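You operate a simulated robot arm through the tools that you are given. There is no shell and no other tool.

You are at the controls of a simulated robot arm. One attempt, no reset.

Task
Latch the bag into its ring, then strain the orange jug through it.
Fine: both latches on, steel bucket underneath, jug back where it stood. Set down upright: blue-rimmed bag, orange jug.
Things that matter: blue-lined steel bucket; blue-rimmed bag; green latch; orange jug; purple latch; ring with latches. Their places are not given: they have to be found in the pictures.

The check looks at the end state, three seconds after you hand in, the way a careful person would. Anything else that was tipped, shoved, dropped, spilled or broken makes it a failure.

Robot
A 7-joint arm with a two-finger gripper, fixed in place. Base frame: the origin is on the floor under the middle of its stand, x ahead of it, y to its left, z up. Units: m, rad, N and s.
It reaches about 0.998 m from its shoulder. Its first joint turns from -2.897 to 2.897 rad. Payload 1.71 kg.
The tool frame sits at the grasp point between the pads (the TCP): z along the fingers, y along the line on which they close. The tips reach 0.02 m beyond it. The gripper opens to 0.096 m; its body begins 0.113 m behind the TCP.
Orientation is told as [roll, pitch, yaw] about the base's x, y, z axes, in that order, counted from this pose: with the fingers straight down and closing along the base's y, the tool's x points along the base's -x, its y along +y and its z along -z.

Tools
- The arm moves only by the tool send_rows. Its argument "increments" is a list of rows, each a list of 3 entries, a list of its own where there are three numbers: the shift along the base's x, y, z in mm, then the turn, a rotation vector about the base's x, y, z in degrees, then the opening in per cent of the stroke, from 0 (shut) to 100 (fully open). In form: [[[tx, ty, tz], [rx, ry, rz], hand], ...]. A call has 1 to 20 rows; each row shifts and turns the commanded pose from where the row before left it. Rows are played at 5 a second. More than 0.05 m and 0.15 rad between two rows, or a gripper value outside its range, and nothing of the call is played. Where a pose cannot be reached the arm comes as near as it can. A force on the tool above 40 N (or 10 N above the force at the start of the call, whichever is more), or a blocked arm, ends the call early, and 0.2 s more pass. Each finger travels about 0.153 m/s and halts on what it meets, pressing with about 33 N; the grip force reading is that of the motor and also rises with nothing between the fingers. The clock runs only during rows and for 0.2 s after the last one: add rows that do not move to give the fingers time. The reply holds the time, the measured pose of the TCP, the force on the tool along the base axes, the opening and the grip force, in the units named above and with some noise, with the torque about the TCP (base axes, N m) and any sound that the robot's microphone picked up, and new pictures: "show" is both (left out), scene, wrist or none.
- Cameras (640 x 400 px; columns grow to the right, rows downward): "scene" is fixed at [0.4014, 0.4992, 1.5865]; the picture's right is [-0.97, -0.23, 0.00], its down [-0.21, 0.90, -0.39] and it looks along [0.09, -0.38, -0.92] (base axes); focal length 244 px, centre (320, 200). "wrist" rides on the gripper at [0.066, 0.014, -0.145] in the tool frame; the picture's right is [-0.21, 0.98, 0.00], its down [-0.88, -0.18, -0.45] and it looks along [-0.44, -0.09, 0.90] (tool axes); focal length 275 px, centre (320, 200).
- raise_lower(by): moves the trunk up (or, below 0, down) by that many m; the arm rides with it, the base frame stays. It gives what a move gives, with no picture.
- locate(camera, pixels): for up to 12 pixels [column, row] of the newest picture of that camera ("zoom" is the newest enlarged one), the place [x, y, z] in the base frame of the surface seen there, good to about 0.002 m. It takes no simulated time.
- zoom(camera, box): a new picture of the part [left, top, right, bottom] of that camera's present view, enlarged. It takes no simulated time.
- sign_off(): hands the job in; it is judged then, once.

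Leave the gripper open and the arm clear of the work at the hand-in unless told otherwise.

The tools are called after "Call:" as a command line: name --argument value ..., lists and objects as JSON in quotes. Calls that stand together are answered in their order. send_rows: Moves the arm, as the interface text tells. Its arguments: {"type":"object","properties":{"increments":{"type":"array"},"show":{"type":"string","enum":["both","scene","wrist","none"]}},"required":["increments"]} The other tools are called the same way: raise_lower (by) moves the trunk up or down; locate (camera, pixels) gives the place of the surface under pixels of a picture; zoom (camera, box) takes an enlarged picture of a part of a camera's view; sign_off () hands the job in.

At the start:

```text
time_s: 0.0
position: [0.581, 0.0766, 1.1297]
ee_rot: [0.0, 0.002, 0.001]
contact_force: [0.4, 0.2, 0.0]
torque: [0.0, -0.02, -0.03]
gripper_width: 0.0957
grip_force: 0.1
trunk travel left (down, up): [-0.25, 0.136]
```

scene: 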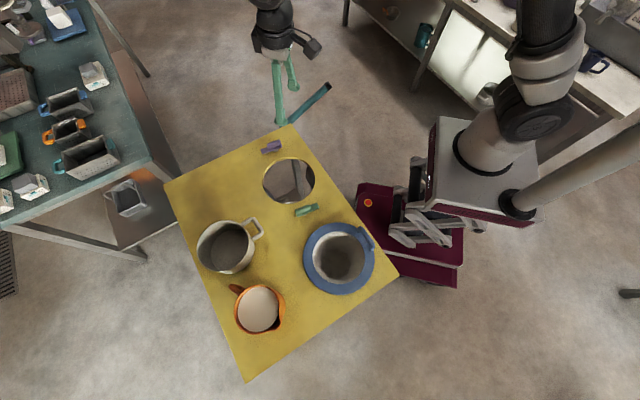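
wrist: 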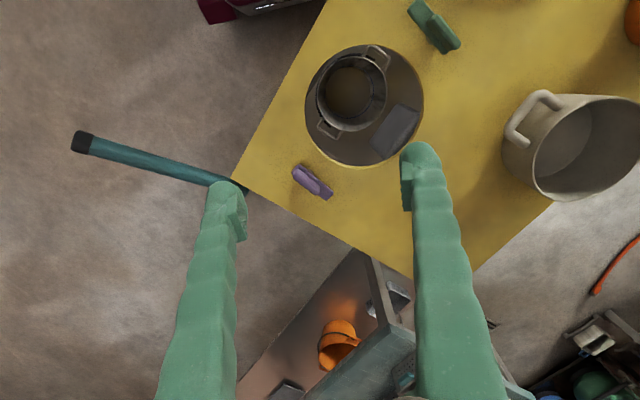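

I see a yellow table with a hole (ring) near pixel (289,181), a purple latch (271,147), a green latch (306,210), a blue-rimmed bag (339,257), a steel pot (227,246), an orange jug (258,308). I will zoom in on them first.

Call:
zoom --camera "scene" --box '[230, 120, 350, 230]'

Call:
zoom --camera "scene" --box '[160, 110, 410, 390]'

Call:
zoom --camera "wrist" --box '[240, 0, 500, 230]'

```text
3.64 times, centred on (290, 175) of scene
```

zoom: 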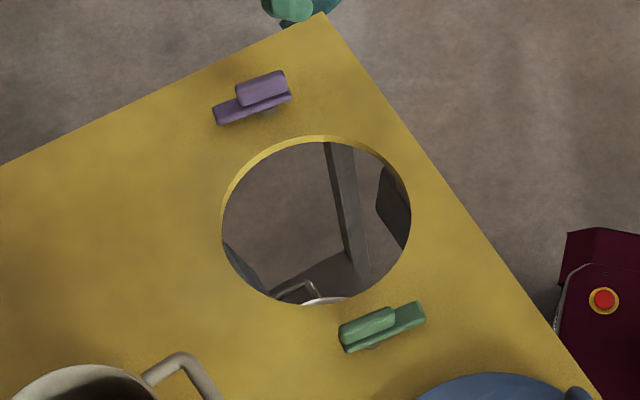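

```text
1.43 times, centred on (285, 250) of scene
```

zoom: 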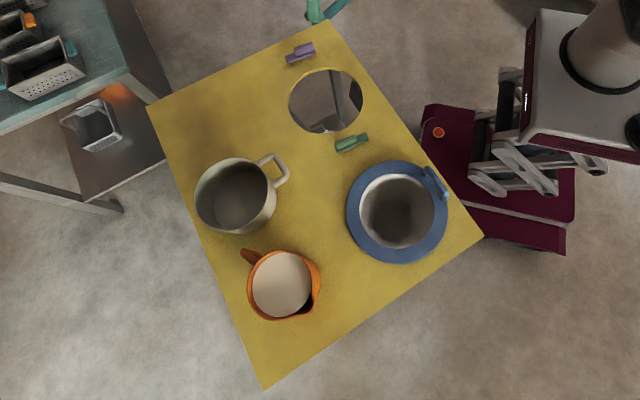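

```text
1.74 times, centred on (370, 115) of wrist
```

zoom: 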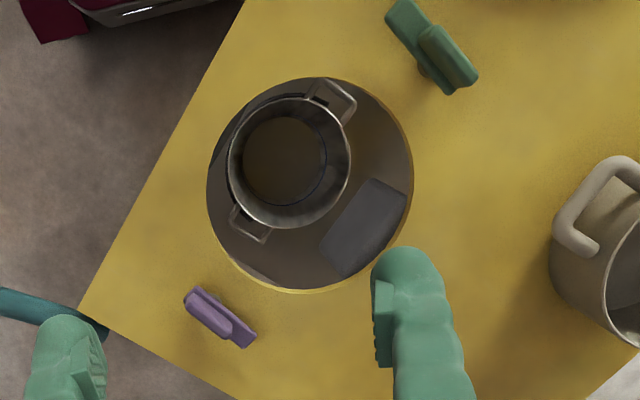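

The hole shows a pot with two handles below it on a shelf. I need to know which bucket is "blue-lined"; I will zoom in on the side tables and the pots.

Call:
zoom --camera "scene" --box '[0, 0, 180, 120]'

Call:
zoom --camera "scene" --box '[0, 110, 180, 230]'

Call:
zoom --camera "scene" --box '[340, 0, 640, 190]'

Call:
zoom --camera "scene" --box '[180, 200, 300, 350]'

Call:
zoom --camera "wrist" --box '[300, 30, 430, 170]'

Call:
zoom --camera "scene" --box '[295, 210, 385, 300]'

```text
3.33 times, centred on (90, 60) of scene
```

zoom: 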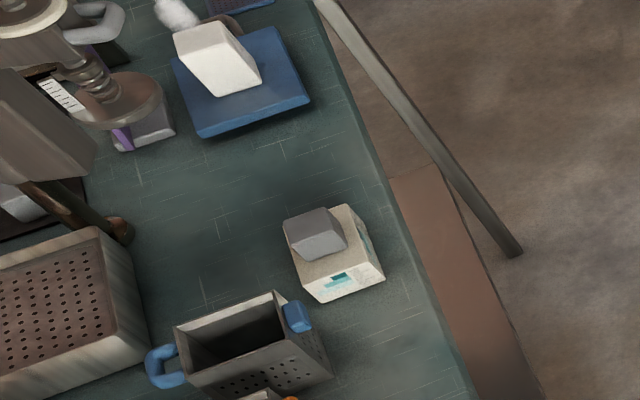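

```text
3.33 times, centred on (90, 170) of scene
```

zoom: 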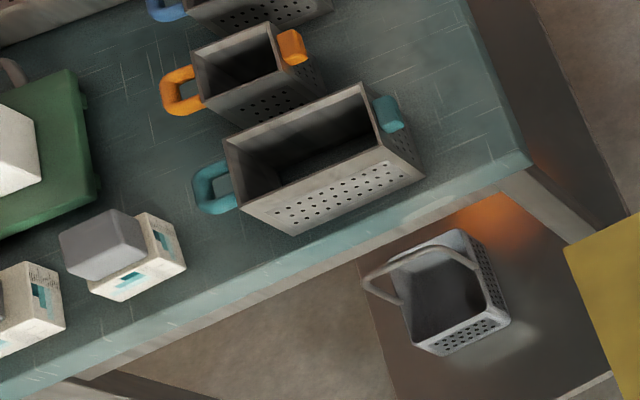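

```text
2.11 times, centred on (490, 95) of scene
```

zoom: 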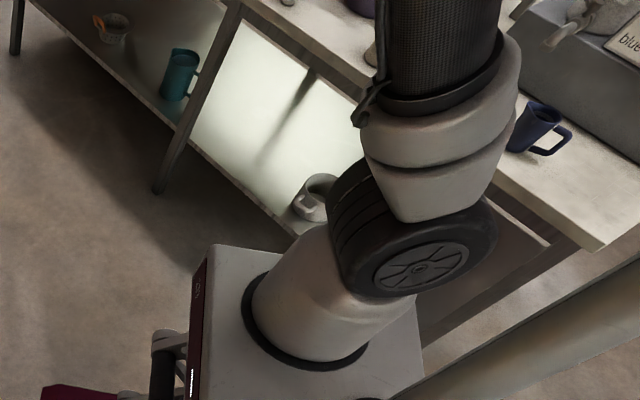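

```text
2.67 times, centred on (240, 275) of scene
```

zoom: 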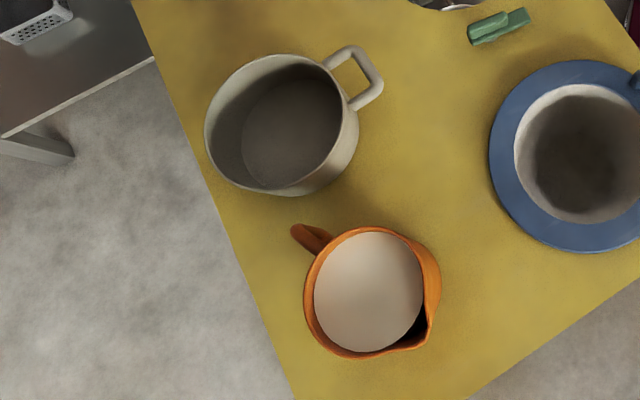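

```text
2.86 times, centred on (365, 100) of wrist
```

zoom: 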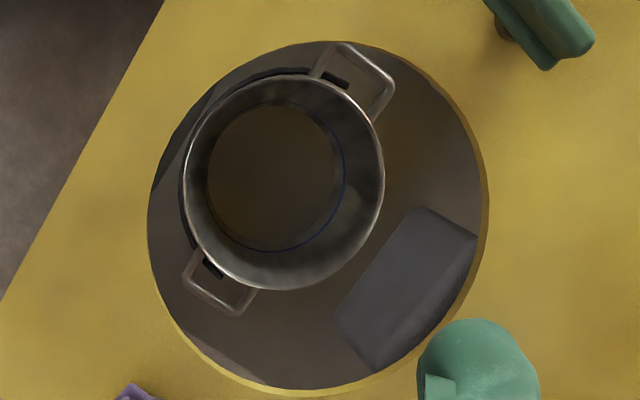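

```text
4.44 times, centred on (340, 255) of scene
```

zoom: 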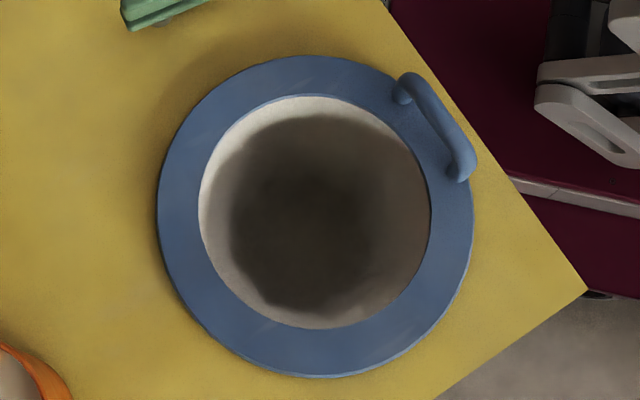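

The pot under the hole has a thin blue line inside it (zoom at ~(340,180)), so it seems to be the blue-lined bucket. Next I measure places: table, hole, latches, bag, jug, pot.

Call:
locate --camera "scene" --pixels '[[290, 127], [168, 185], [397, 273], [247, 379], [271, 147], [306, 210], [264, 183], [314, 183], [290, 159], [320, 240], [330, 215], [250, 165]]'

Call:
zoom --camera "scene" --box '[295, 210, 385, 300]'

Call:
locate --camera "zoom" --pixels '[[315, 65], [165, 210], [315, 365], [460, 230], [210, 210], [315, 105], [315, 320], [425, 210], [435, 110], [405, 85], [465, 165], [320, 215]]'

Call:
locate --camera "wrist" --pixels '[[351, 57], [319, 95], [352, 130], [384, 95], [350, 95], [376, 52], [328, 132], [395, 130], [312, 120], [410, 75], [340, 150], [375, 110]]'

```text
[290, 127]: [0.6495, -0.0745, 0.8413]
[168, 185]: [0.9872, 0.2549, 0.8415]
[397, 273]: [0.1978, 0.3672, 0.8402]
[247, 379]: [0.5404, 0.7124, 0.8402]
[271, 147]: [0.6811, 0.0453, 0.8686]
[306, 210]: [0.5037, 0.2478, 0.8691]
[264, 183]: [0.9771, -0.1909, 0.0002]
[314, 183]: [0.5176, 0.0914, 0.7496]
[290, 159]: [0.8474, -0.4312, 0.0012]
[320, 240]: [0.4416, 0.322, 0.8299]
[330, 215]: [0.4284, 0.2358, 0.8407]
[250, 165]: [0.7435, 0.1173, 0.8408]
```

```text
4.44 times, centred on (340, 255) of scene
```

zoom: 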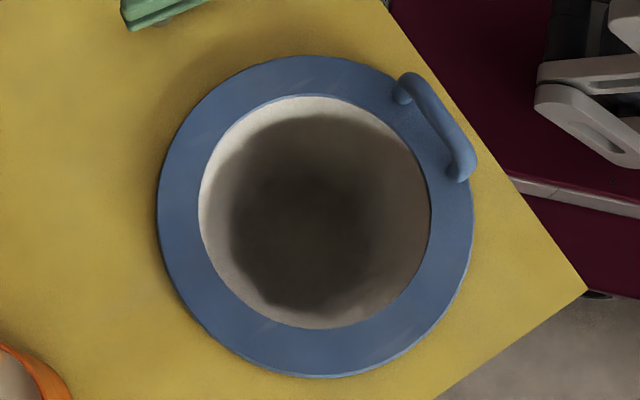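

```text
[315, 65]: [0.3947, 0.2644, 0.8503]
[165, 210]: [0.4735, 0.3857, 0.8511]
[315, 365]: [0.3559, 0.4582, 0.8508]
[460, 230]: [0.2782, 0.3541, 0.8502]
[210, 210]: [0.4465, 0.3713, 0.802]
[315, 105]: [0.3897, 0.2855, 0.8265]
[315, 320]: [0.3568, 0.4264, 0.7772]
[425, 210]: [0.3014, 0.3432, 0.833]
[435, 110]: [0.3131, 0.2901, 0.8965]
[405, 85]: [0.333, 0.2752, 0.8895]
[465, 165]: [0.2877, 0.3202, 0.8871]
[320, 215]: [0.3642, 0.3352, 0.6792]
```

```text
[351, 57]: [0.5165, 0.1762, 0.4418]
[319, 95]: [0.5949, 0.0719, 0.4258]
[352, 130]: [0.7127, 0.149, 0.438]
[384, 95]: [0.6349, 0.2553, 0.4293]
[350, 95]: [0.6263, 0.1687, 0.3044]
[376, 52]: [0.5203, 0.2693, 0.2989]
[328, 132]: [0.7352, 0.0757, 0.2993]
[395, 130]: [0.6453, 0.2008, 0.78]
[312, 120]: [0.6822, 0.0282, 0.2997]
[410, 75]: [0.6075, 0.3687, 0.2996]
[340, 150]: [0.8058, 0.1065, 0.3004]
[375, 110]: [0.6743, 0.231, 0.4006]
```

The bag hangs in a parking hole, rim top at z≈0.851 on a table at z≈0.841, with a handle bar near (0.31,0.295,0.89). The bucket rim centre comes to about (0.615,0.163,0.43). Next I look at the hole edge, the latches in the wrist picture, the jug and the pot.

Call:
zoom --camera "wrist" --box '[280, 20, 440, 180]'

Call:
locate --camera "wrist" --pixels '[[303, 110], [360, 43], [427, 100], [362, 170], [320, 145], [325, 58], [410, 60], [415, 140], [302, 172], [330, 195], [420, 10], [452, 45]]'

Call:
locate --camera "scene" --pixels '[[258, 308], [237, 289], [243, 294], [235, 310], [258, 285], [283, 305], [275, 325], [258, 335], [227, 246], [198, 245], [250, 240], [258, 228]]'

```text
2.50 times, centred on (360, 100) of wrist
```

zoom: 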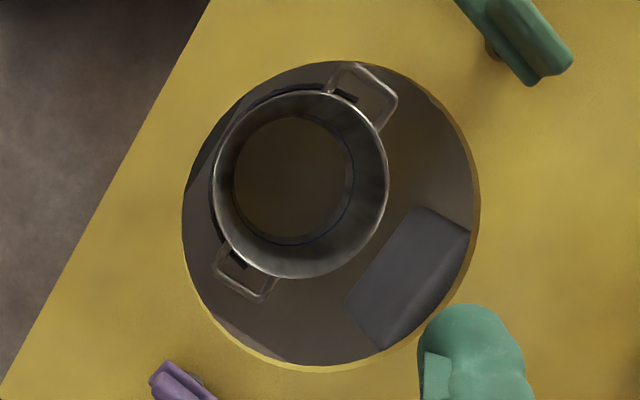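

```text
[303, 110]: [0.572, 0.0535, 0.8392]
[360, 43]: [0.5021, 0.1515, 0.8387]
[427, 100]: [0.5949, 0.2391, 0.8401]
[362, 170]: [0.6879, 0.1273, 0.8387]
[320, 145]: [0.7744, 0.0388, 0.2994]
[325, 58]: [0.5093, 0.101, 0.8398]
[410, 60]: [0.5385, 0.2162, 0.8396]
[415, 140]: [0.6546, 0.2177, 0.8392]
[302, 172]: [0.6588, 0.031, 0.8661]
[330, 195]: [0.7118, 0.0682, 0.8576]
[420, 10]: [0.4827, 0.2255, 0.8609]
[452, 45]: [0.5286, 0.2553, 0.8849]
```

```text
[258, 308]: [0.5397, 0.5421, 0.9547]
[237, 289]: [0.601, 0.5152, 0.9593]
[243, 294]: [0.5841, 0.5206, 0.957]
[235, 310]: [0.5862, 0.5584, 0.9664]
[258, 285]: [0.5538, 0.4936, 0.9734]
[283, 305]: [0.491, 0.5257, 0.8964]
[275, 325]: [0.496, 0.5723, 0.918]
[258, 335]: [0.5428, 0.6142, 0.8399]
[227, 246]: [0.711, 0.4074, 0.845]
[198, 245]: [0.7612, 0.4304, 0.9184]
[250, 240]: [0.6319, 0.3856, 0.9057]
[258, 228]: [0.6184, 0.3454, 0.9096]
```

Ring hole centre comes to about (0.595,0.145), radius ≈0.093. The jug is nearly full (liquid z≈0.955, rim ≈0.967). I want close views, so I move the hand at height towards the jug to look down on it.

Call:
send_rows --increments '[[[-14, 47, 4], [0, 0, 0], 100], [[-14, 47, 4], [0, 0, 0], 100], [[-14, 47, 4], [0, 0, 0], 100], [[-14, 47, 4], [0, 0, 0], 100], [[-14, 47, 4], [0, 0, 0], 100], [[-14, 47, 4], [0, 0, 0], 100], [[-14, 47, 4], [0, 0, 0], 100], [[-14, 47, 4], [0, 0, 0], 100], [[-14, 47, 4], [0, 0, 0], 100], [[-14, 47, 4], [0, 0, 0], 100], [[0, 0, 0], [0, 0, 0], 100]]'

```text
time_s: 2.4
position: [0.423, 0.5481, 1.18]
ee_rot: [0.0, -0.013, 0.0]
contact_force: [-1.1, 0.3, -0.9]
torque: [0.01, 0.0, 0.0]
gripper_width: 0.0959
grip_force: 0.1
trunk travel left (down, up): [-0.25, 0.136]
```

scene: 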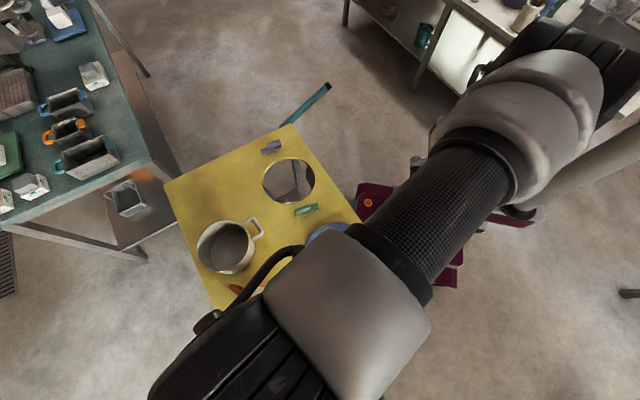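
wrist: 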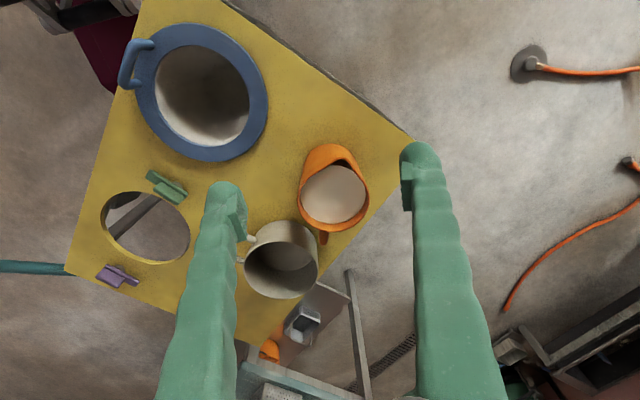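

The view shows the jug at (335,190) with spout at (325,150) and handle at (323,237), the bag at (202,90). I zoom in on each.

Call:
zoom --camera "wrist" --box '[270, 120, 400, 260]'

Call:
zoom --camera "wrist" --box '[90, 150, 220, 290]'

Call:
zoom --camera "wrist" --box '[100, 0, 290, 180]'

Call:
locate --camera "wrist" --pixels '[[329, 149], [335, 195], [302, 200], [368, 200], [335, 231], [323, 237], [310, 153], [365, 170], [128, 60], [123, 85], [150, 42], [300, 215]]'

```text
2.86 times, centred on (335, 190) of wrist
```

zoom: 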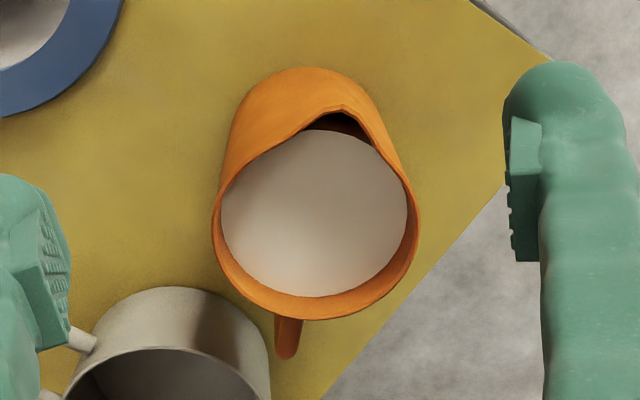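

```text
2.86 times, centred on (155, 220) of wrist
```

zoom: 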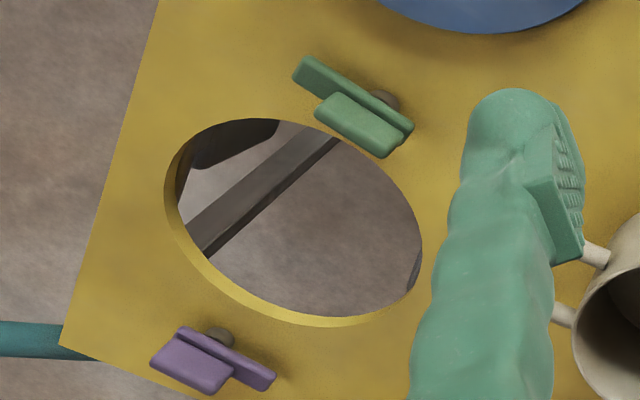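

```text
2.22 times, centred on (195, 90) of wrist
```

zoom: 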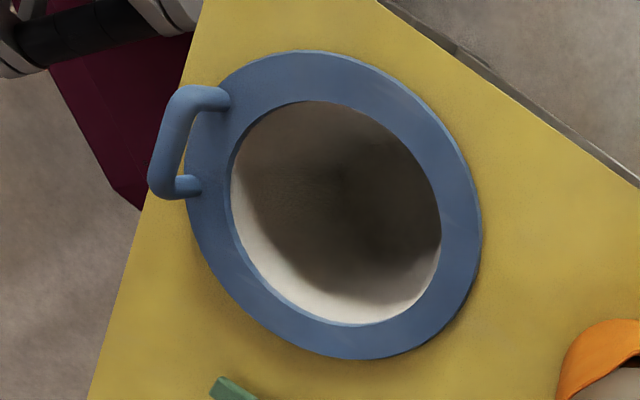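

```text
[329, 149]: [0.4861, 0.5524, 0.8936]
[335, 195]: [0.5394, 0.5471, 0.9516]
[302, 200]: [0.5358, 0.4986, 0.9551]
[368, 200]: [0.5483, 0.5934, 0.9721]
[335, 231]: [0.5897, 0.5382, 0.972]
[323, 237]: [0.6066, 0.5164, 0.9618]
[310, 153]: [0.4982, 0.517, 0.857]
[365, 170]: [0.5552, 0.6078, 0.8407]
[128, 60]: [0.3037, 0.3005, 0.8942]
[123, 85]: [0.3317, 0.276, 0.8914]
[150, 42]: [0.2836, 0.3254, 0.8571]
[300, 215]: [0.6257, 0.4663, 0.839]
```

The latches each have a bar, an upper block and a post beneath. I move over the green latch for a close look: TCP to about (0.448,0.259,0.99).

Call:
send_rows --increments '[[[4, -48, 0], [0, 0, 0], 100], [[4, -48, 0], [0, 0, 0], 100], [[4, -48, 0], [0, 0, 0], 100], [[4, -48, -10], [0, 0, 0], 100], [[4, -48, -10], [0, 0, 0], 100], [[4, -48, -10], [0, 0, 0], 100], [[0, 0, -40], [0, 0, 0], 100], [[0, 0, -40], [0, 0, 0], 100], [[0, 0, -40], [0, 0, 0], 100], [[0, 0, -40], [0, 0, 0], 100], [[0, 0, 0], [0, 0, 0], 100]]'

```text
time_s: 4.8
position: [0.4473, 0.2605, 0.9885]
ee_rot: [0.002, -0.015, 0.002]
contact_force: [0.4, 0.4, 0.0]
torque: [0.02, 0.02, -0.03]
gripper_width: 0.0961
grip_force: 0.0
trunk travel left (down, up): [-0.25, 0.136]
```

scene: 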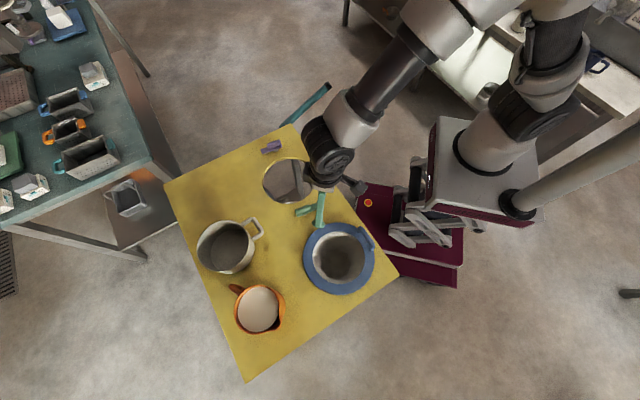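
wrist: 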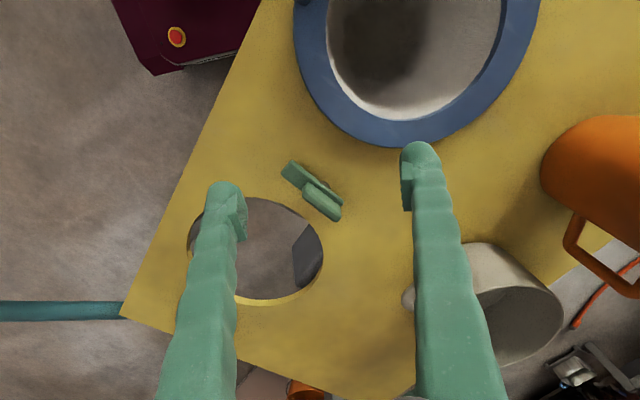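

I zoom in on the green latch at (312,190) and the jug's handle at (590,245).

Call:
zoom --camera "wrist" --box '[270, 150, 360, 230]'

Call:
locate --camera "zoom" --pixels '[[100, 70], [145, 95], [190, 130], [240, 190], [300, 200], [340, 230], [420, 290], [440, 230], [480, 300], [490, 260], [400, 250], [120, 130]]'

Call:
zoom --camera "wrist" --box '[520, 100, 640, 300]'

```text
5.00 times, centred on (315, 190) of wrist
```

zoom: 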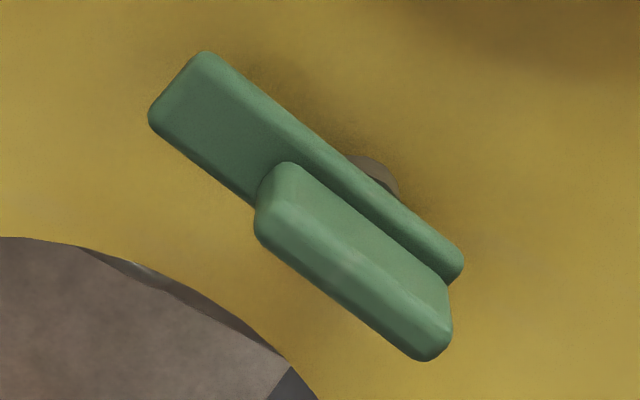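

```text
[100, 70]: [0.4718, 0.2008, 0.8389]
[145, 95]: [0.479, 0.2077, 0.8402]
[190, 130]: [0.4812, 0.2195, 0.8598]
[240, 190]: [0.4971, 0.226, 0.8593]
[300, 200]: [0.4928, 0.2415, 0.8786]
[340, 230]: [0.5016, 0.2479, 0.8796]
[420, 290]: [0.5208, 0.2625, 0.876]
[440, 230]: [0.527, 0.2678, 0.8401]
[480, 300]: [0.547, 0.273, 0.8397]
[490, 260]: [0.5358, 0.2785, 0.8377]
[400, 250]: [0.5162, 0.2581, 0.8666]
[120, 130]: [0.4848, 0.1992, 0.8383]
```

```text
2.00 times, centred on (580, 200) of wrist
```

zoom: 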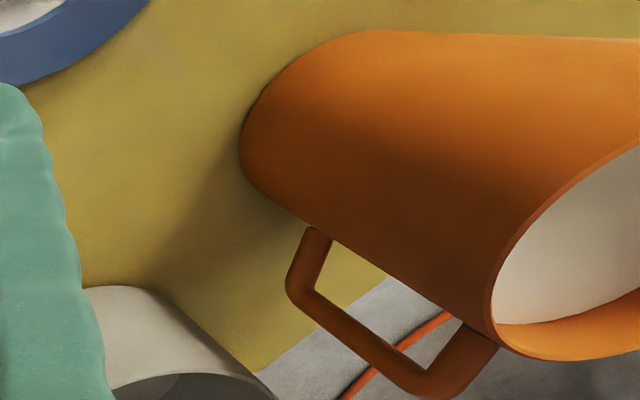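

Latch bar top is at z≈0.860, the knob top at ≈0.880, the pivot post lies under the knob. First comes the bag: I rise, turn the hand −45° so the fingers close across the handle bar and go above the handle near (0.311,0.293) for a look.

Call:
send_rows --increments '[[[0, 0, 40], [0, 0, 0], 100], [[0, 0, 30], [0, 0, 0], 100], [[-22, 5, 0], [0, 0, -7.5], 100], [[-22, 5, 0], [0, 0, -7.5], 100], [[-22, 5, 0], [0, 0, -7.5], 100], [[-22, 5, 0], [0, 0, -7.5], 100], [[-24, 6, 0], [0, 0, -7.5], 100], [[-24, 6, 0], [0, 0, -7.5], 100], [[0, 0, 0], [0, 0, 0], 100], [[0, 0, 0], [0, 0, 0], 100]]'

```text
time_s: 7.0
position: [0.3102, 0.2906, 1.0596]
ee_rot: [-0.001, -0.015, -0.784]
contact_force: [0.4, 0.3, -0.1]
torque: [-0.03, 0.02, 0.0]
gripper_width: 0.0962
grip_force: 0.0
trunk travel left (down, up): [-0.25, 0.136]
```

scene: 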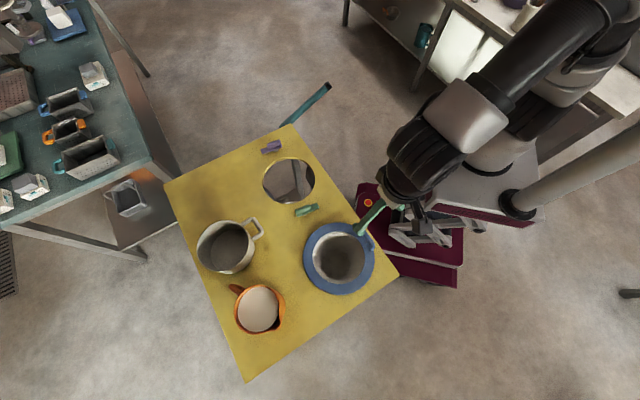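
wrist: 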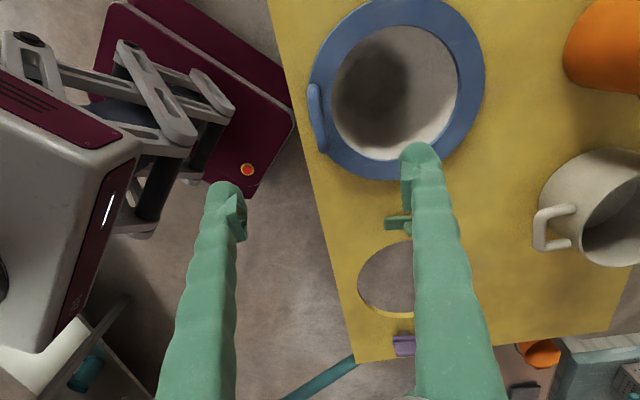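

The handle shows at (318,118) in the wrist view. I zoom in there and measure the bar and the rim.

Call:
zoom --camera "wrist" --box '[290, 0, 490, 190]'

Call:
locate --camera "wrist" --pixels '[[312, 90], [313, 100], [315, 115], [318, 130], [322, 148], [400, 176], [480, 90], [440, 12], [335, 60], [395, 95], [330, 150], [326, 80]]'

Call:
zoom --camera "wrist" --box '[295, 70, 355, 170]'

Call:
locate --camera "zoom" --pixels '[[195, 60], [230, 60], [200, 120], [225, 120], [215, 180], [240, 180], [225, 240], [255, 240], [240, 300], [270, 300], [300, 60], [310, 320]]'

```text
2.11 times, centred on (390, 95) of wrist
```

zoom: 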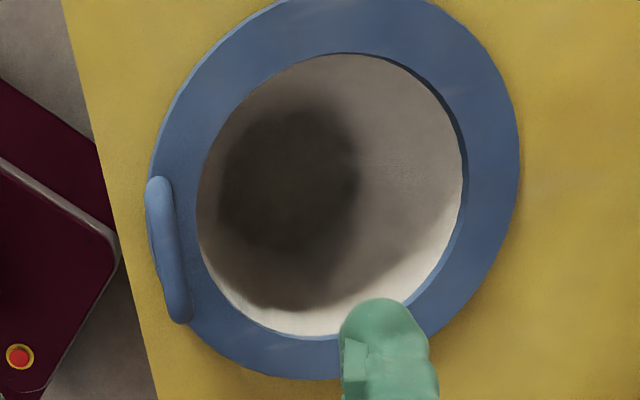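

```text
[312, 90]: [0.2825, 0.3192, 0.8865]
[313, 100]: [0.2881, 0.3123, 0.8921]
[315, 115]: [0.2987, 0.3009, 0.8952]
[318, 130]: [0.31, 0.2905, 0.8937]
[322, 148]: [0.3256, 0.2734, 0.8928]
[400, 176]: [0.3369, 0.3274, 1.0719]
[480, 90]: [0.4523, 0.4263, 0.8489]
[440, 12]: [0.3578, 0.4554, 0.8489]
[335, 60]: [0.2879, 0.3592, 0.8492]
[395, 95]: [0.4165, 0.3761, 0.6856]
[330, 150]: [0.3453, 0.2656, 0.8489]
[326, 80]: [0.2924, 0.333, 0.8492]
```

```text
4.00 times, centred on (325, 120) of wrist
```

zoom: 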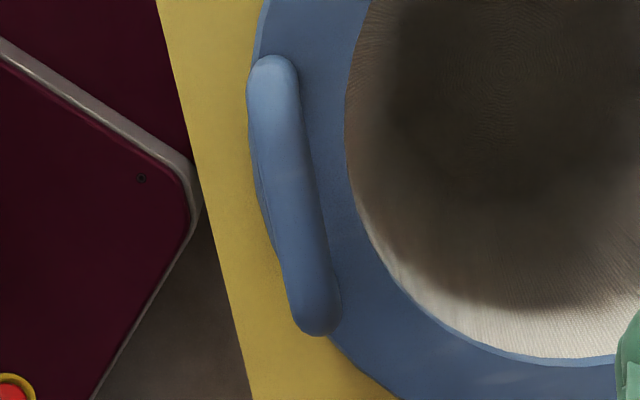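

```text
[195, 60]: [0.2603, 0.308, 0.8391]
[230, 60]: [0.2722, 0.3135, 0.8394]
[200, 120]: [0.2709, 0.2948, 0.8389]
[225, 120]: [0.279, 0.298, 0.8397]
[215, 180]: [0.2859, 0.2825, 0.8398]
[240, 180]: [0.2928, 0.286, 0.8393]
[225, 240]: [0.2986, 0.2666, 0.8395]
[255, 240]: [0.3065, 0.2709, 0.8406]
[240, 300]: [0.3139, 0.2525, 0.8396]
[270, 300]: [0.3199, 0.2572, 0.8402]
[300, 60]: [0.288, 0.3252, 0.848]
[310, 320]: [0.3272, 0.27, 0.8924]
```

The bar runs from about (0.2825,0.319) to (0.327,0.270), its centre near (0.305,0.296), z top ≈0.895. I align (−5.5,+5 mm, −2.6°) and go down in steps to TCP z≈0.889, fingers open.

Call:
send_rows --increments '[[[-5.5, 5.2, 0], [0, 0, -2.6], 100], [[0, 0, -40], [0, 0, 0], 100], [[0, 0, -40], [0, 0, 0], 100], [[0, 0, -30], [0, 0, 0], 100], [[0, 0, -30], [0, 0, 0], 100], [[0, 0, -15], [0, 0, 0], 100], [[0, 0, -15], [0, 0, 0], 100], [[0, 0, 0], [0, 0, 0], 100]]'

```text
time_s: 8.8
position: [0.3059, 0.2957, 0.888]
ee_rot: [0.002, -0.015, -0.829]
contact_force: [-0.4, 1.0, 0.3]
torque: [0.01, 0.0, 0.02]
gripper_width: 0.096
grip_force: 0.0
trunk travel left (down, up): [-0.25, 0.136]
```

scene: 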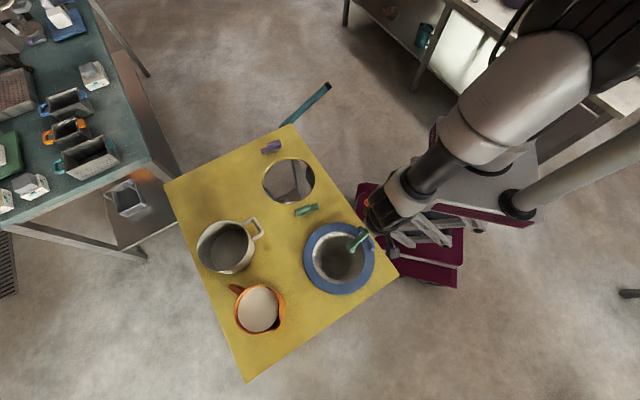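
wrist: 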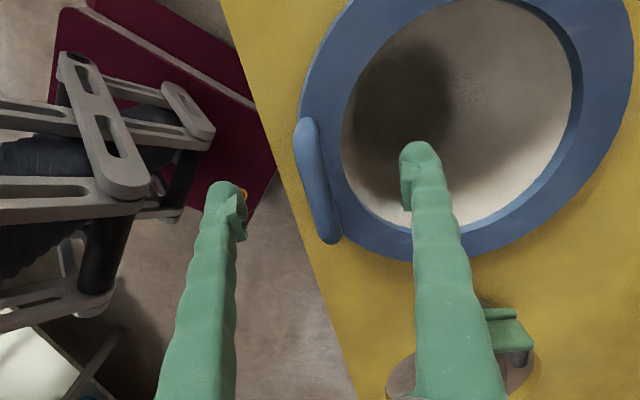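

The bar (318,180) lies between the fingers. I close slowly on it.

Call:
send_rows --increments '[[[0, 0, 0], [0, 0, 0], 60], [[0, 0, 0], [0, 0, 0], 30], [[0, 0, 0], [0, 0, 0], 15], [[0, 0, 0], [0, 0, 0], 0], [[0, 0, 0], [0, 0, 0], 0], [[0, 0, 0], [0, 0, 0], 0]]'

```text
time_s: 10.2
position: [0.3059, 0.2954, 0.8882]
ee_rot: [-0.002, -0.015, -0.829]
contact_force: [-0.3, -0.9, 0.3]
torque: [0.02, 0.01, 0.07]
gripper_width: 0.0097
grip_force: 32.7
trunk travel left (down, up): [-0.25, 0.136]
```

scene: 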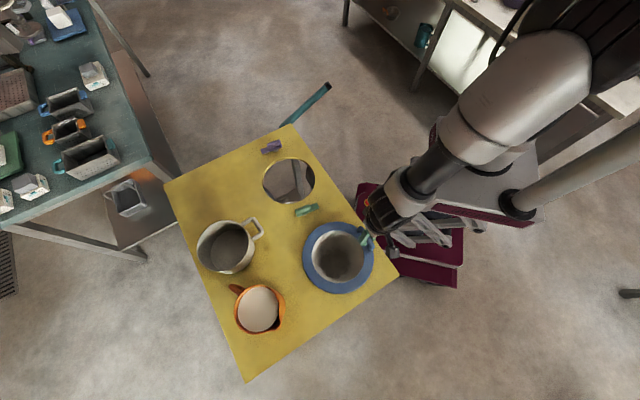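
wrist: 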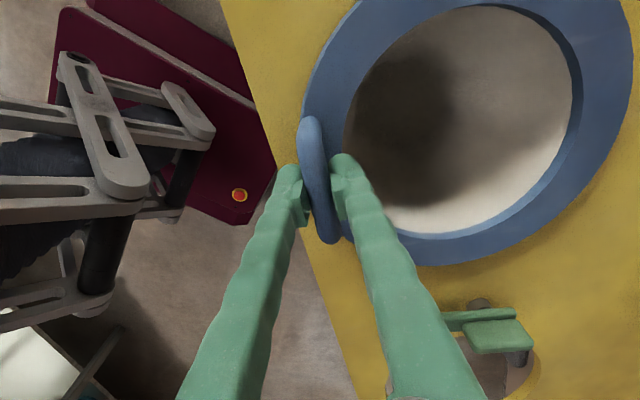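

Gripped: width 9.7 mm, force 32.7 N. Before lifting I measure the rim circle and the ring hole circle finely in the scene picture.

Call:
zoom --camera "scene" --box '[295, 210, 385, 300]'

Call:
locate --camera "zoom" --pixels '[[162, 210], [310, 61], [469, 240], [320, 373], [226, 95], [205, 320], [430, 330], [262, 112], [205, 230], [310, 325], [427, 250], [380, 310]]'

Call:
zoom --camera "scene" --box '[250, 140, 330, 220]'

```text
4.44 times, centred on (340, 255) of scene
```

zoom: 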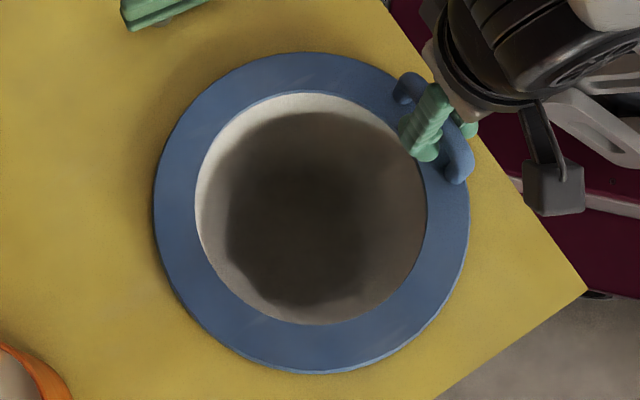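

```text
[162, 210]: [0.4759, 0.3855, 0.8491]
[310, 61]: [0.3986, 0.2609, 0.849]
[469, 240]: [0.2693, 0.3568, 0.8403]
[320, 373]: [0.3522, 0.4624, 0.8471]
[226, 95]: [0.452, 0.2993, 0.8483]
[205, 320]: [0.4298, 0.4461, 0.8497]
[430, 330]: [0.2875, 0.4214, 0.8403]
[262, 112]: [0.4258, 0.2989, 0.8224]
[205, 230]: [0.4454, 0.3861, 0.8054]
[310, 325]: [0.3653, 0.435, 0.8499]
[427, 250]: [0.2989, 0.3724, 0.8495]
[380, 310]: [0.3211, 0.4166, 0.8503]
```

```text
5.00 times, centred on (290, 180) of scene
```

zoom: 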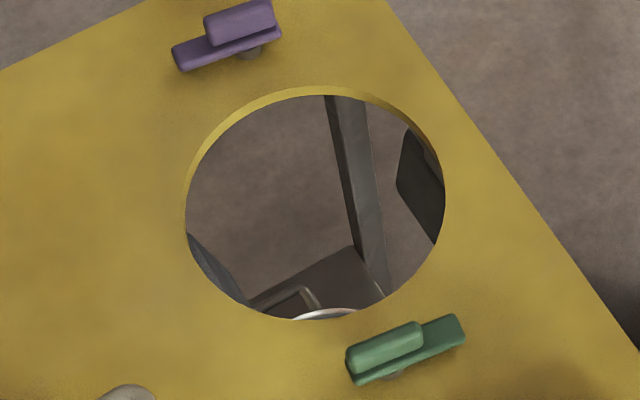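

The bag's rim circle fits centre ≈(0.3755,0.362), r≈0.103. Now the ring hole edge points (just outside its edge) in this zoom, and the latch posts.

Call:
locate --camera "zoom" --pixels '[[180, 205], [315, 84], [449, 205], [300, 322], [212, 128], [408, 110], [222, 288], [413, 287], [250, 54], [392, 377], [180, 55], [460, 325]]'

Call:
locate --camera "zoom" --pixels '[[210, 30], [270, 10], [240, 20], [275, 30], [180, 68], [350, 355], [418, 330], [385, 345], [355, 380], [462, 340], [440, 335], [195, 60]]'

```text
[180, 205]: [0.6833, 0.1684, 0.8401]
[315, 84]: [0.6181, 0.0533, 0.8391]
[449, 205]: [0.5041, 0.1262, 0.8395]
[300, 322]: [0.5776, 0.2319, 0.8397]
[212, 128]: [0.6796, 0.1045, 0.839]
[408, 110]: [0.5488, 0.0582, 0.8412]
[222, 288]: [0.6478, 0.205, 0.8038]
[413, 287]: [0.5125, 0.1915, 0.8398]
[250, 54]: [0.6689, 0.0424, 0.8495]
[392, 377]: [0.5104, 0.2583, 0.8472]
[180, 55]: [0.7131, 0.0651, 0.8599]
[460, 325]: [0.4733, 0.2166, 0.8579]
```

```text
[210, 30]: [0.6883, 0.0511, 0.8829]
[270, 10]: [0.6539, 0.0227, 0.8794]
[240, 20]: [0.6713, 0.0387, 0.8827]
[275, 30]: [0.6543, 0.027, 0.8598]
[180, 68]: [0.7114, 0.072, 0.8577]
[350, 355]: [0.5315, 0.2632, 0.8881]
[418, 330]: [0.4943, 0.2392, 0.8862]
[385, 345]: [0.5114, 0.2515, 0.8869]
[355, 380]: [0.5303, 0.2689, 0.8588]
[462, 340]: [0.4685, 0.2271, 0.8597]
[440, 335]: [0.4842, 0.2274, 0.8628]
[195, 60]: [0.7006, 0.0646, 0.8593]
```

Ring hole centre ≈(0.5945,0.1435), r≈0.0925, so the shift for the bag is (+219,−218.5) mm. I lift 30 mm slowly first to feel the weight and see whether the bag stays level.

Call:
send_rows --increments '[[[0, 0, 5], [0, 0, 0], 0], [[0, 0, 5], [0, 0, 0], 0], [[0, 0, 10], [0, 0, 0], 0], [[0, 0, 10], [0, 0, 0], 0], [[0, 0, 0], [0, 0, 0], 0]]'

Call:
zoom --camera "scene" --box '[295, 200, 395, 300]'

```text
time_s: 11.4
position: [0.3054, 0.2949, 0.9187]
ee_rot: [0.0, -0.013, -0.833]
contact_force: [0.0, 0.5, -1.8]
torque: [-0.14, 0.13, 0.05]
gripper_width: 0.0097
grip_force: 33.0
trunk travel left (down, up): [-0.25, 0.136]
```

scene: 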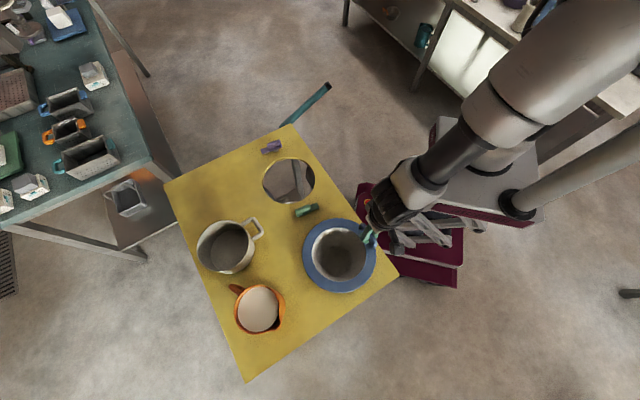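
wrist: 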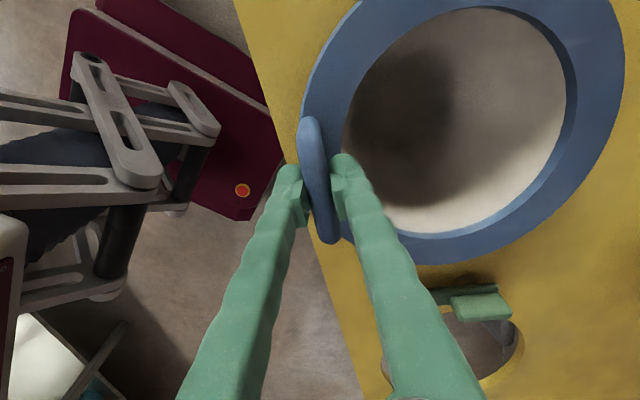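

```text
4.00 times, centred on (345, 250) of scene
```

zoom: 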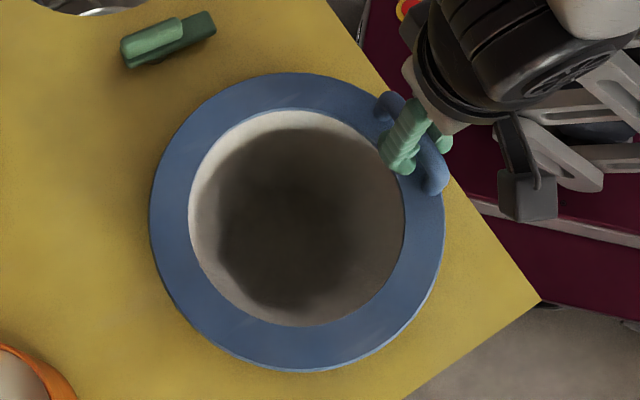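

The weight is only ~1.8 N. I check that the rim is level.

Call:
locate --camera "zoom" --pixels '[[160, 220], [290, 85], [290, 358], [425, 250], [200, 120], [190, 310], [390, 320], [350, 95]]'

```text
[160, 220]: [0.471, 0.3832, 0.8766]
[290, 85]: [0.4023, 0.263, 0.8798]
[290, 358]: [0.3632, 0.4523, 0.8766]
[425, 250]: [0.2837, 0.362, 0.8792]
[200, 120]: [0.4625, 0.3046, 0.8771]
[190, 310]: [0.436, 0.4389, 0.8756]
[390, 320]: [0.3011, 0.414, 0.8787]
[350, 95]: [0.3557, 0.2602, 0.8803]
```

Rim tilt is under 2°. I lift a further 240 mm.

Call:
send_rows --increments '[[[0, 0, 20], [0, 0, 0], 0], [[0, 0, 20], [0, 0, 0], 0], [[0, 0, 25], [0, 0, 0], 0], [[0, 0, 25], [0, 0, 0], 0], [[0, 0, 25], [0, 0, 0], 0], [[0, 0, 25], [0, 0, 0], 0], [[0, 0, 25], [0, 0, 0], 0], [[0, 0, 25], [0, 0, 0], 0], [[0, 0, 25], [0, 0, 0], 0], [[0, 0, 25], [0, 0, 0], 0], [[0, 0, 0], [0, 0, 0], 0]]'

Call:
zoom --camera "scene" --box '[260, 150, 420, 310]'

```text
time_s: 13.8
position: [0.3066, 0.2953, 1.1573]
ee_rot: [0.0, -0.014, -0.831]
contact_force: [-0.1, -0.1, -1.4]
torque: [-0.12, 0.13, -0.01]
gripper_width: 0.0098
grip_force: 32.9
trunk travel left (down, up): [-0.25, 0.136]
```

scene: 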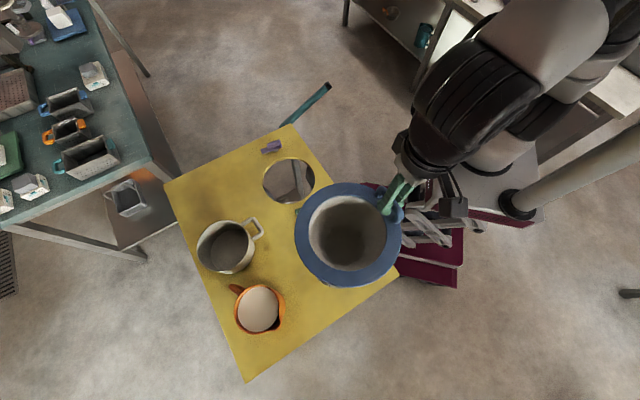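
wrist: 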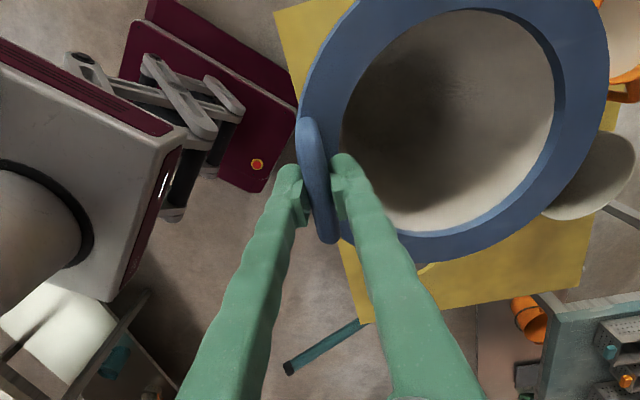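

```text
2.50 times, centred on (340, 230) of scene
```

zoom: 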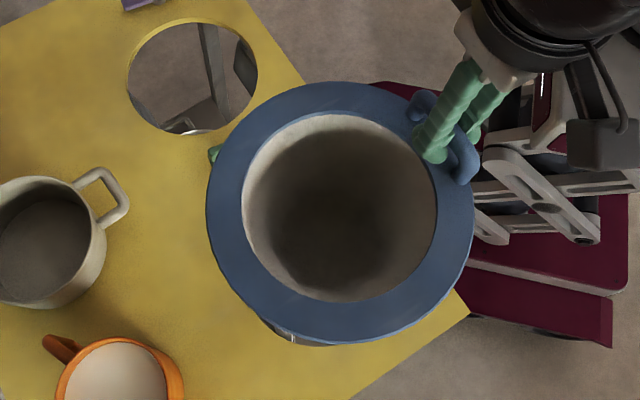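

I check how deep the bag's bottom is now and its level.

Call:
locate --camera "zoom" --pixels '[[340, 200], [320, 230], [350, 250], [300, 180], [215, 210], [340, 335], [330, 90], [460, 240], [285, 335], [380, 280]]'

Call:
locate --camera "wrist" --pixels '[[420, 100], [450, 90], [480, 110], [520, 100], [400, 140], [470, 170], [590, 180], [540, 215]]'

```text
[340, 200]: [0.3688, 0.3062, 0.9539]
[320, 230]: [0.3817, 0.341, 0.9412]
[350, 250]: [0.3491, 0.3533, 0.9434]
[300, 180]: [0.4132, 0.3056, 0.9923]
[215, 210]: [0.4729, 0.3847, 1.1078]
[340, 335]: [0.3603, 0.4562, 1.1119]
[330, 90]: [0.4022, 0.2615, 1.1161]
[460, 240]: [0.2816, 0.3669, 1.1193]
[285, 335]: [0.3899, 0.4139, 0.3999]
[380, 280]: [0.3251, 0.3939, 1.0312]
```

```text
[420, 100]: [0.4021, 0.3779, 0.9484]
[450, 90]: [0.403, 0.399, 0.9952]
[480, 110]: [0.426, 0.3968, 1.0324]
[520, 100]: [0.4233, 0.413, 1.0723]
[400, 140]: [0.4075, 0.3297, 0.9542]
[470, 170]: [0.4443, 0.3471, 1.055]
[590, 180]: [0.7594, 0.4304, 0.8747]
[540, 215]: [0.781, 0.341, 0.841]
```

Bag bottom is at ≈0.94, clear of the latches (0.887). I carry the bag level over the ring: (+219, −218.5) mm.

Call:
send_rows --increments '[[[10, -10, 0], [0, 0, 0], 0], [[20, -20, 0], [0, 0, 0], 0], [[25, -25, 0], [0, 0, 0], 0], [[25, -25, 0], [0, 0, 0], 0], [[25, -25, 0], [0, 0, 0], 0], [[25, -25, 0], [0, 0, 0], 0], [[25, -25, 0], [0, 0, 0], 0], [[25, -25, 0], [0, 0, 0], 0], [[20, -20, 0], [0, 0, 0], 0], [[12, -12, 0], [0, 0, 0], 0], [[6, -5, 0], [0, 0, 0], 0], [[0, 0, 0], [0, 0, 0], 0], [[0, 0, 0], [0, 0, 0], 0]]'

Call:
zoom --camera "scene" --box '[220, 110, 380, 310]'

Call:
zoom --camera "scene" --box '[300, 210, 390, 310]'

```text
time_s: 16.6
position: [0.5259, 0.0781, 1.1577]
ee_rot: [0.0, -0.015, -0.828]
contact_force: [0.4, -0.4, -2.1]
torque: [-0.08, 0.14, 0.01]
gripper_width: 0.0099
grip_force: 32.6
trunk travel left (down, up): [-0.25, 0.136]
```

scene: 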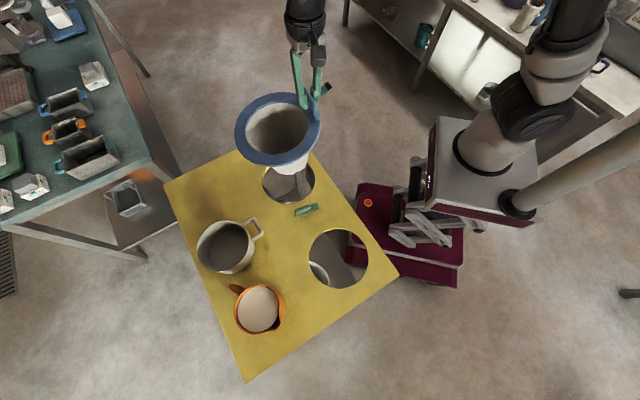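
wrist: 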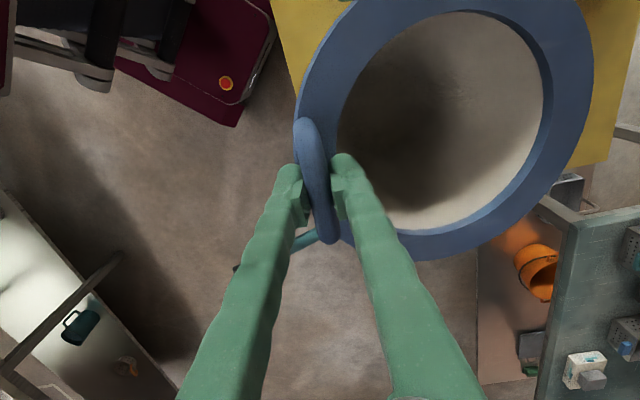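

```text
2.00 times, centred on (300, 210) of scene
```

zoom: 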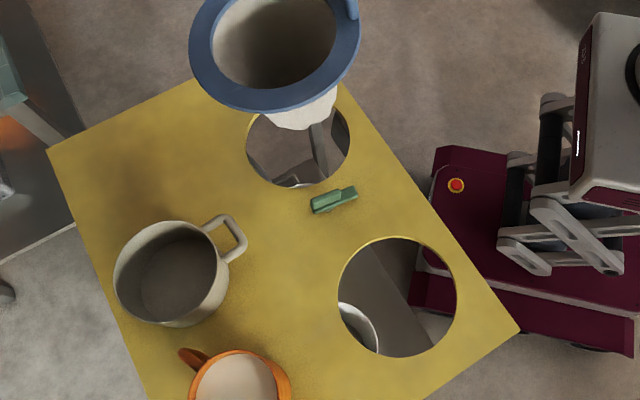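

```text
4.00 times, centred on (345, 260) of scene
```

zoom: 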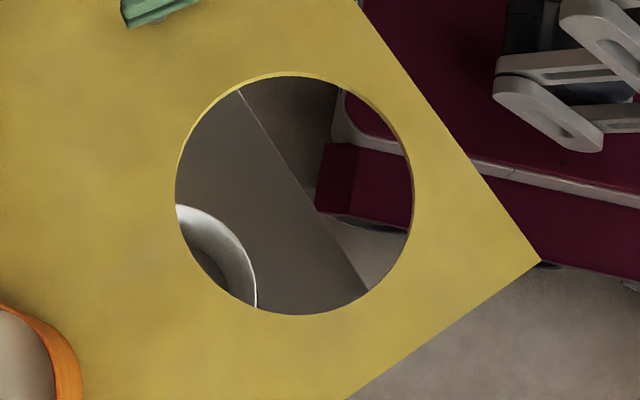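

Through the freed parking hole I see part of another vessel at zoom (215,260). I measure it and check the bag's rim over the ring.

Call:
locate --camera "zoom" --pixels '[[185, 210], [225, 225], [250, 265], [252, 300], [200, 250], [210, 280], [260, 180], [190, 270], [310, 250], [290, 74], [175, 190], [413, 200]]'

Call:
locate --camera "scene" --pixels '[[237, 130], [280, 164], [318, 135], [262, 98], [280, 130], [292, 170], [250, 158], [310, 152]]'

```text
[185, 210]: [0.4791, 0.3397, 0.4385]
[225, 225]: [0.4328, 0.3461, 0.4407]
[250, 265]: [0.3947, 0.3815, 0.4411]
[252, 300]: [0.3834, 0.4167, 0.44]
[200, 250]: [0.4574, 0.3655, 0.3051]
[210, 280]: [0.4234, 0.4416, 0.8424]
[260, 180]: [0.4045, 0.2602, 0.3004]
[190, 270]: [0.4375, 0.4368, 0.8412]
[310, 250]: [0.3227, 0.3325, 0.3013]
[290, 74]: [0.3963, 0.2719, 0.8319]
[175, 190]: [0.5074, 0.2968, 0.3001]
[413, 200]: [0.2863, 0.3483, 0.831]
```

```text
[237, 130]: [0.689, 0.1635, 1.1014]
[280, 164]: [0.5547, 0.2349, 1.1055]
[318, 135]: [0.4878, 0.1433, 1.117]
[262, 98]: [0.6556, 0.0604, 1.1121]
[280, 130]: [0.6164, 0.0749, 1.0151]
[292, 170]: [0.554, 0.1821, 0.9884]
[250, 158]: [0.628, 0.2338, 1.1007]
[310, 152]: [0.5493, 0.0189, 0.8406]
```

The bag has sagged to about 5° at the far side. I turn the hand 4.5° about the bar's axis to level it, and lower 150 mm, then check.

Call:
send_rows --increments '[[[0, 0, 0], [1.55, -1.6, 0], 0], [[0, 0, 0], [1.55, -1.6, 0], 0], [[0, 0, -10], [0, 0, 0], 0], [[0, 0, -20], [0, 0, 0], 0], [[0, 0, -25], [0, 0, 0], 0], [[0, 0, -25], [0, 0, 0], 0], [[0, 0, -25], [0, 0, 0], 0], [[0, 0, -25], [0, 0, 0], 0], [[0, 0, -20], [0, 0, 0], 0], [[0, 0, 0], [0, 0, 0], 0]]'

Call:
zoom --camera "scene" --box '[230, 100, 350, 240]'

Call:
locate --camera "zoom" --pixels '[[205, 170], [205, 120], [250, 245], [330, 265], [420, 200], [330, 80], [250, 90], [400, 240], [300, 260], [290, 80]]'

```text
time_s: 18.8
position: [0.5231, 0.0789, 1.0091]
ee_rot: [0.076, -0.013, -0.83]
contact_force: [0.6, -0.3, -1.6]
torque: [-0.11, 0.15, 0.03]
gripper_width: 0.0099
grip_force: 32.4
trunk travel left (down, up): [-0.25, 0.136]
```

scene: 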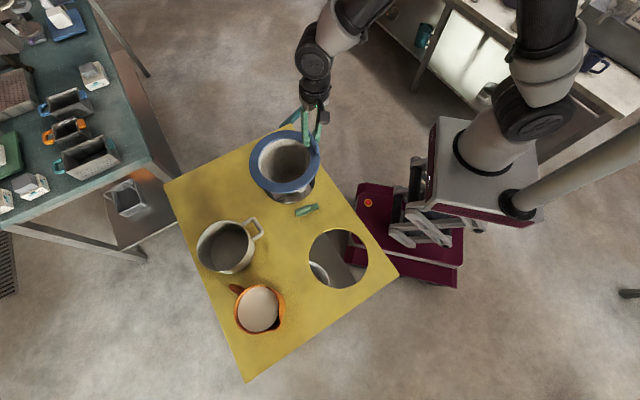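
wrist: 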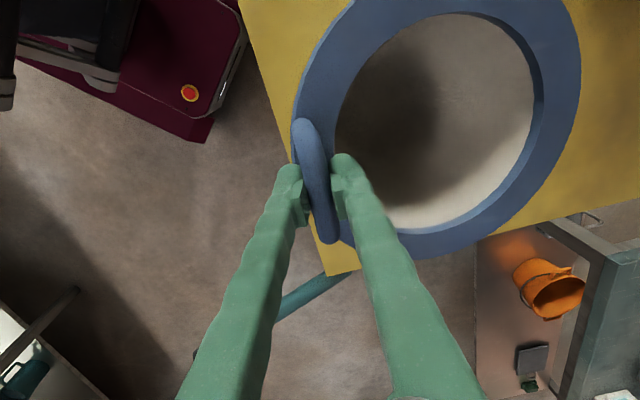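

```text
2.86 times, centred on (290, 170) of scene
```

zoom: 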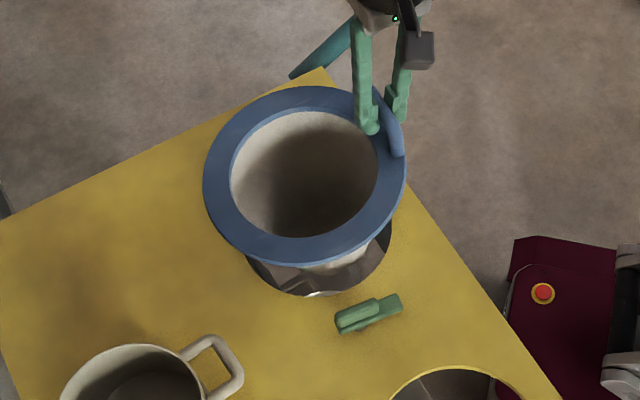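

```text
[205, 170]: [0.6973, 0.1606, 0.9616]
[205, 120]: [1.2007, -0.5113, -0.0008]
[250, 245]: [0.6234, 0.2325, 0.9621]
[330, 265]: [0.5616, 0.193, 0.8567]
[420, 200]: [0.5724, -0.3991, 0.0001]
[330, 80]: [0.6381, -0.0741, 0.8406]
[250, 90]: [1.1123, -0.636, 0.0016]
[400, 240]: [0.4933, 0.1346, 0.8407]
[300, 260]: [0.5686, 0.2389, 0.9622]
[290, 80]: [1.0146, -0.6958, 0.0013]
```

I check the near-handle side rim height too.

Call:
locate --camera "zoom" --pixels '[[397, 180], [385, 210], [310, 95], [270, 100], [230, 140], [350, 245], [205, 185], [300, 258], [220, 225], [345, 100]]'

```text
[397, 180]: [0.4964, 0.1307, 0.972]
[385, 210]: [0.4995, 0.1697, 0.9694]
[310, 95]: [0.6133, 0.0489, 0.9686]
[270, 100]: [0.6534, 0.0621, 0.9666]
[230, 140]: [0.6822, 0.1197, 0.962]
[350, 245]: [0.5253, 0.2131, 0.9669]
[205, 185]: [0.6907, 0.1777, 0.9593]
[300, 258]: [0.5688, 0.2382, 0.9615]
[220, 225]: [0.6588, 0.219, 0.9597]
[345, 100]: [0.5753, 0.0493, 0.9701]
```

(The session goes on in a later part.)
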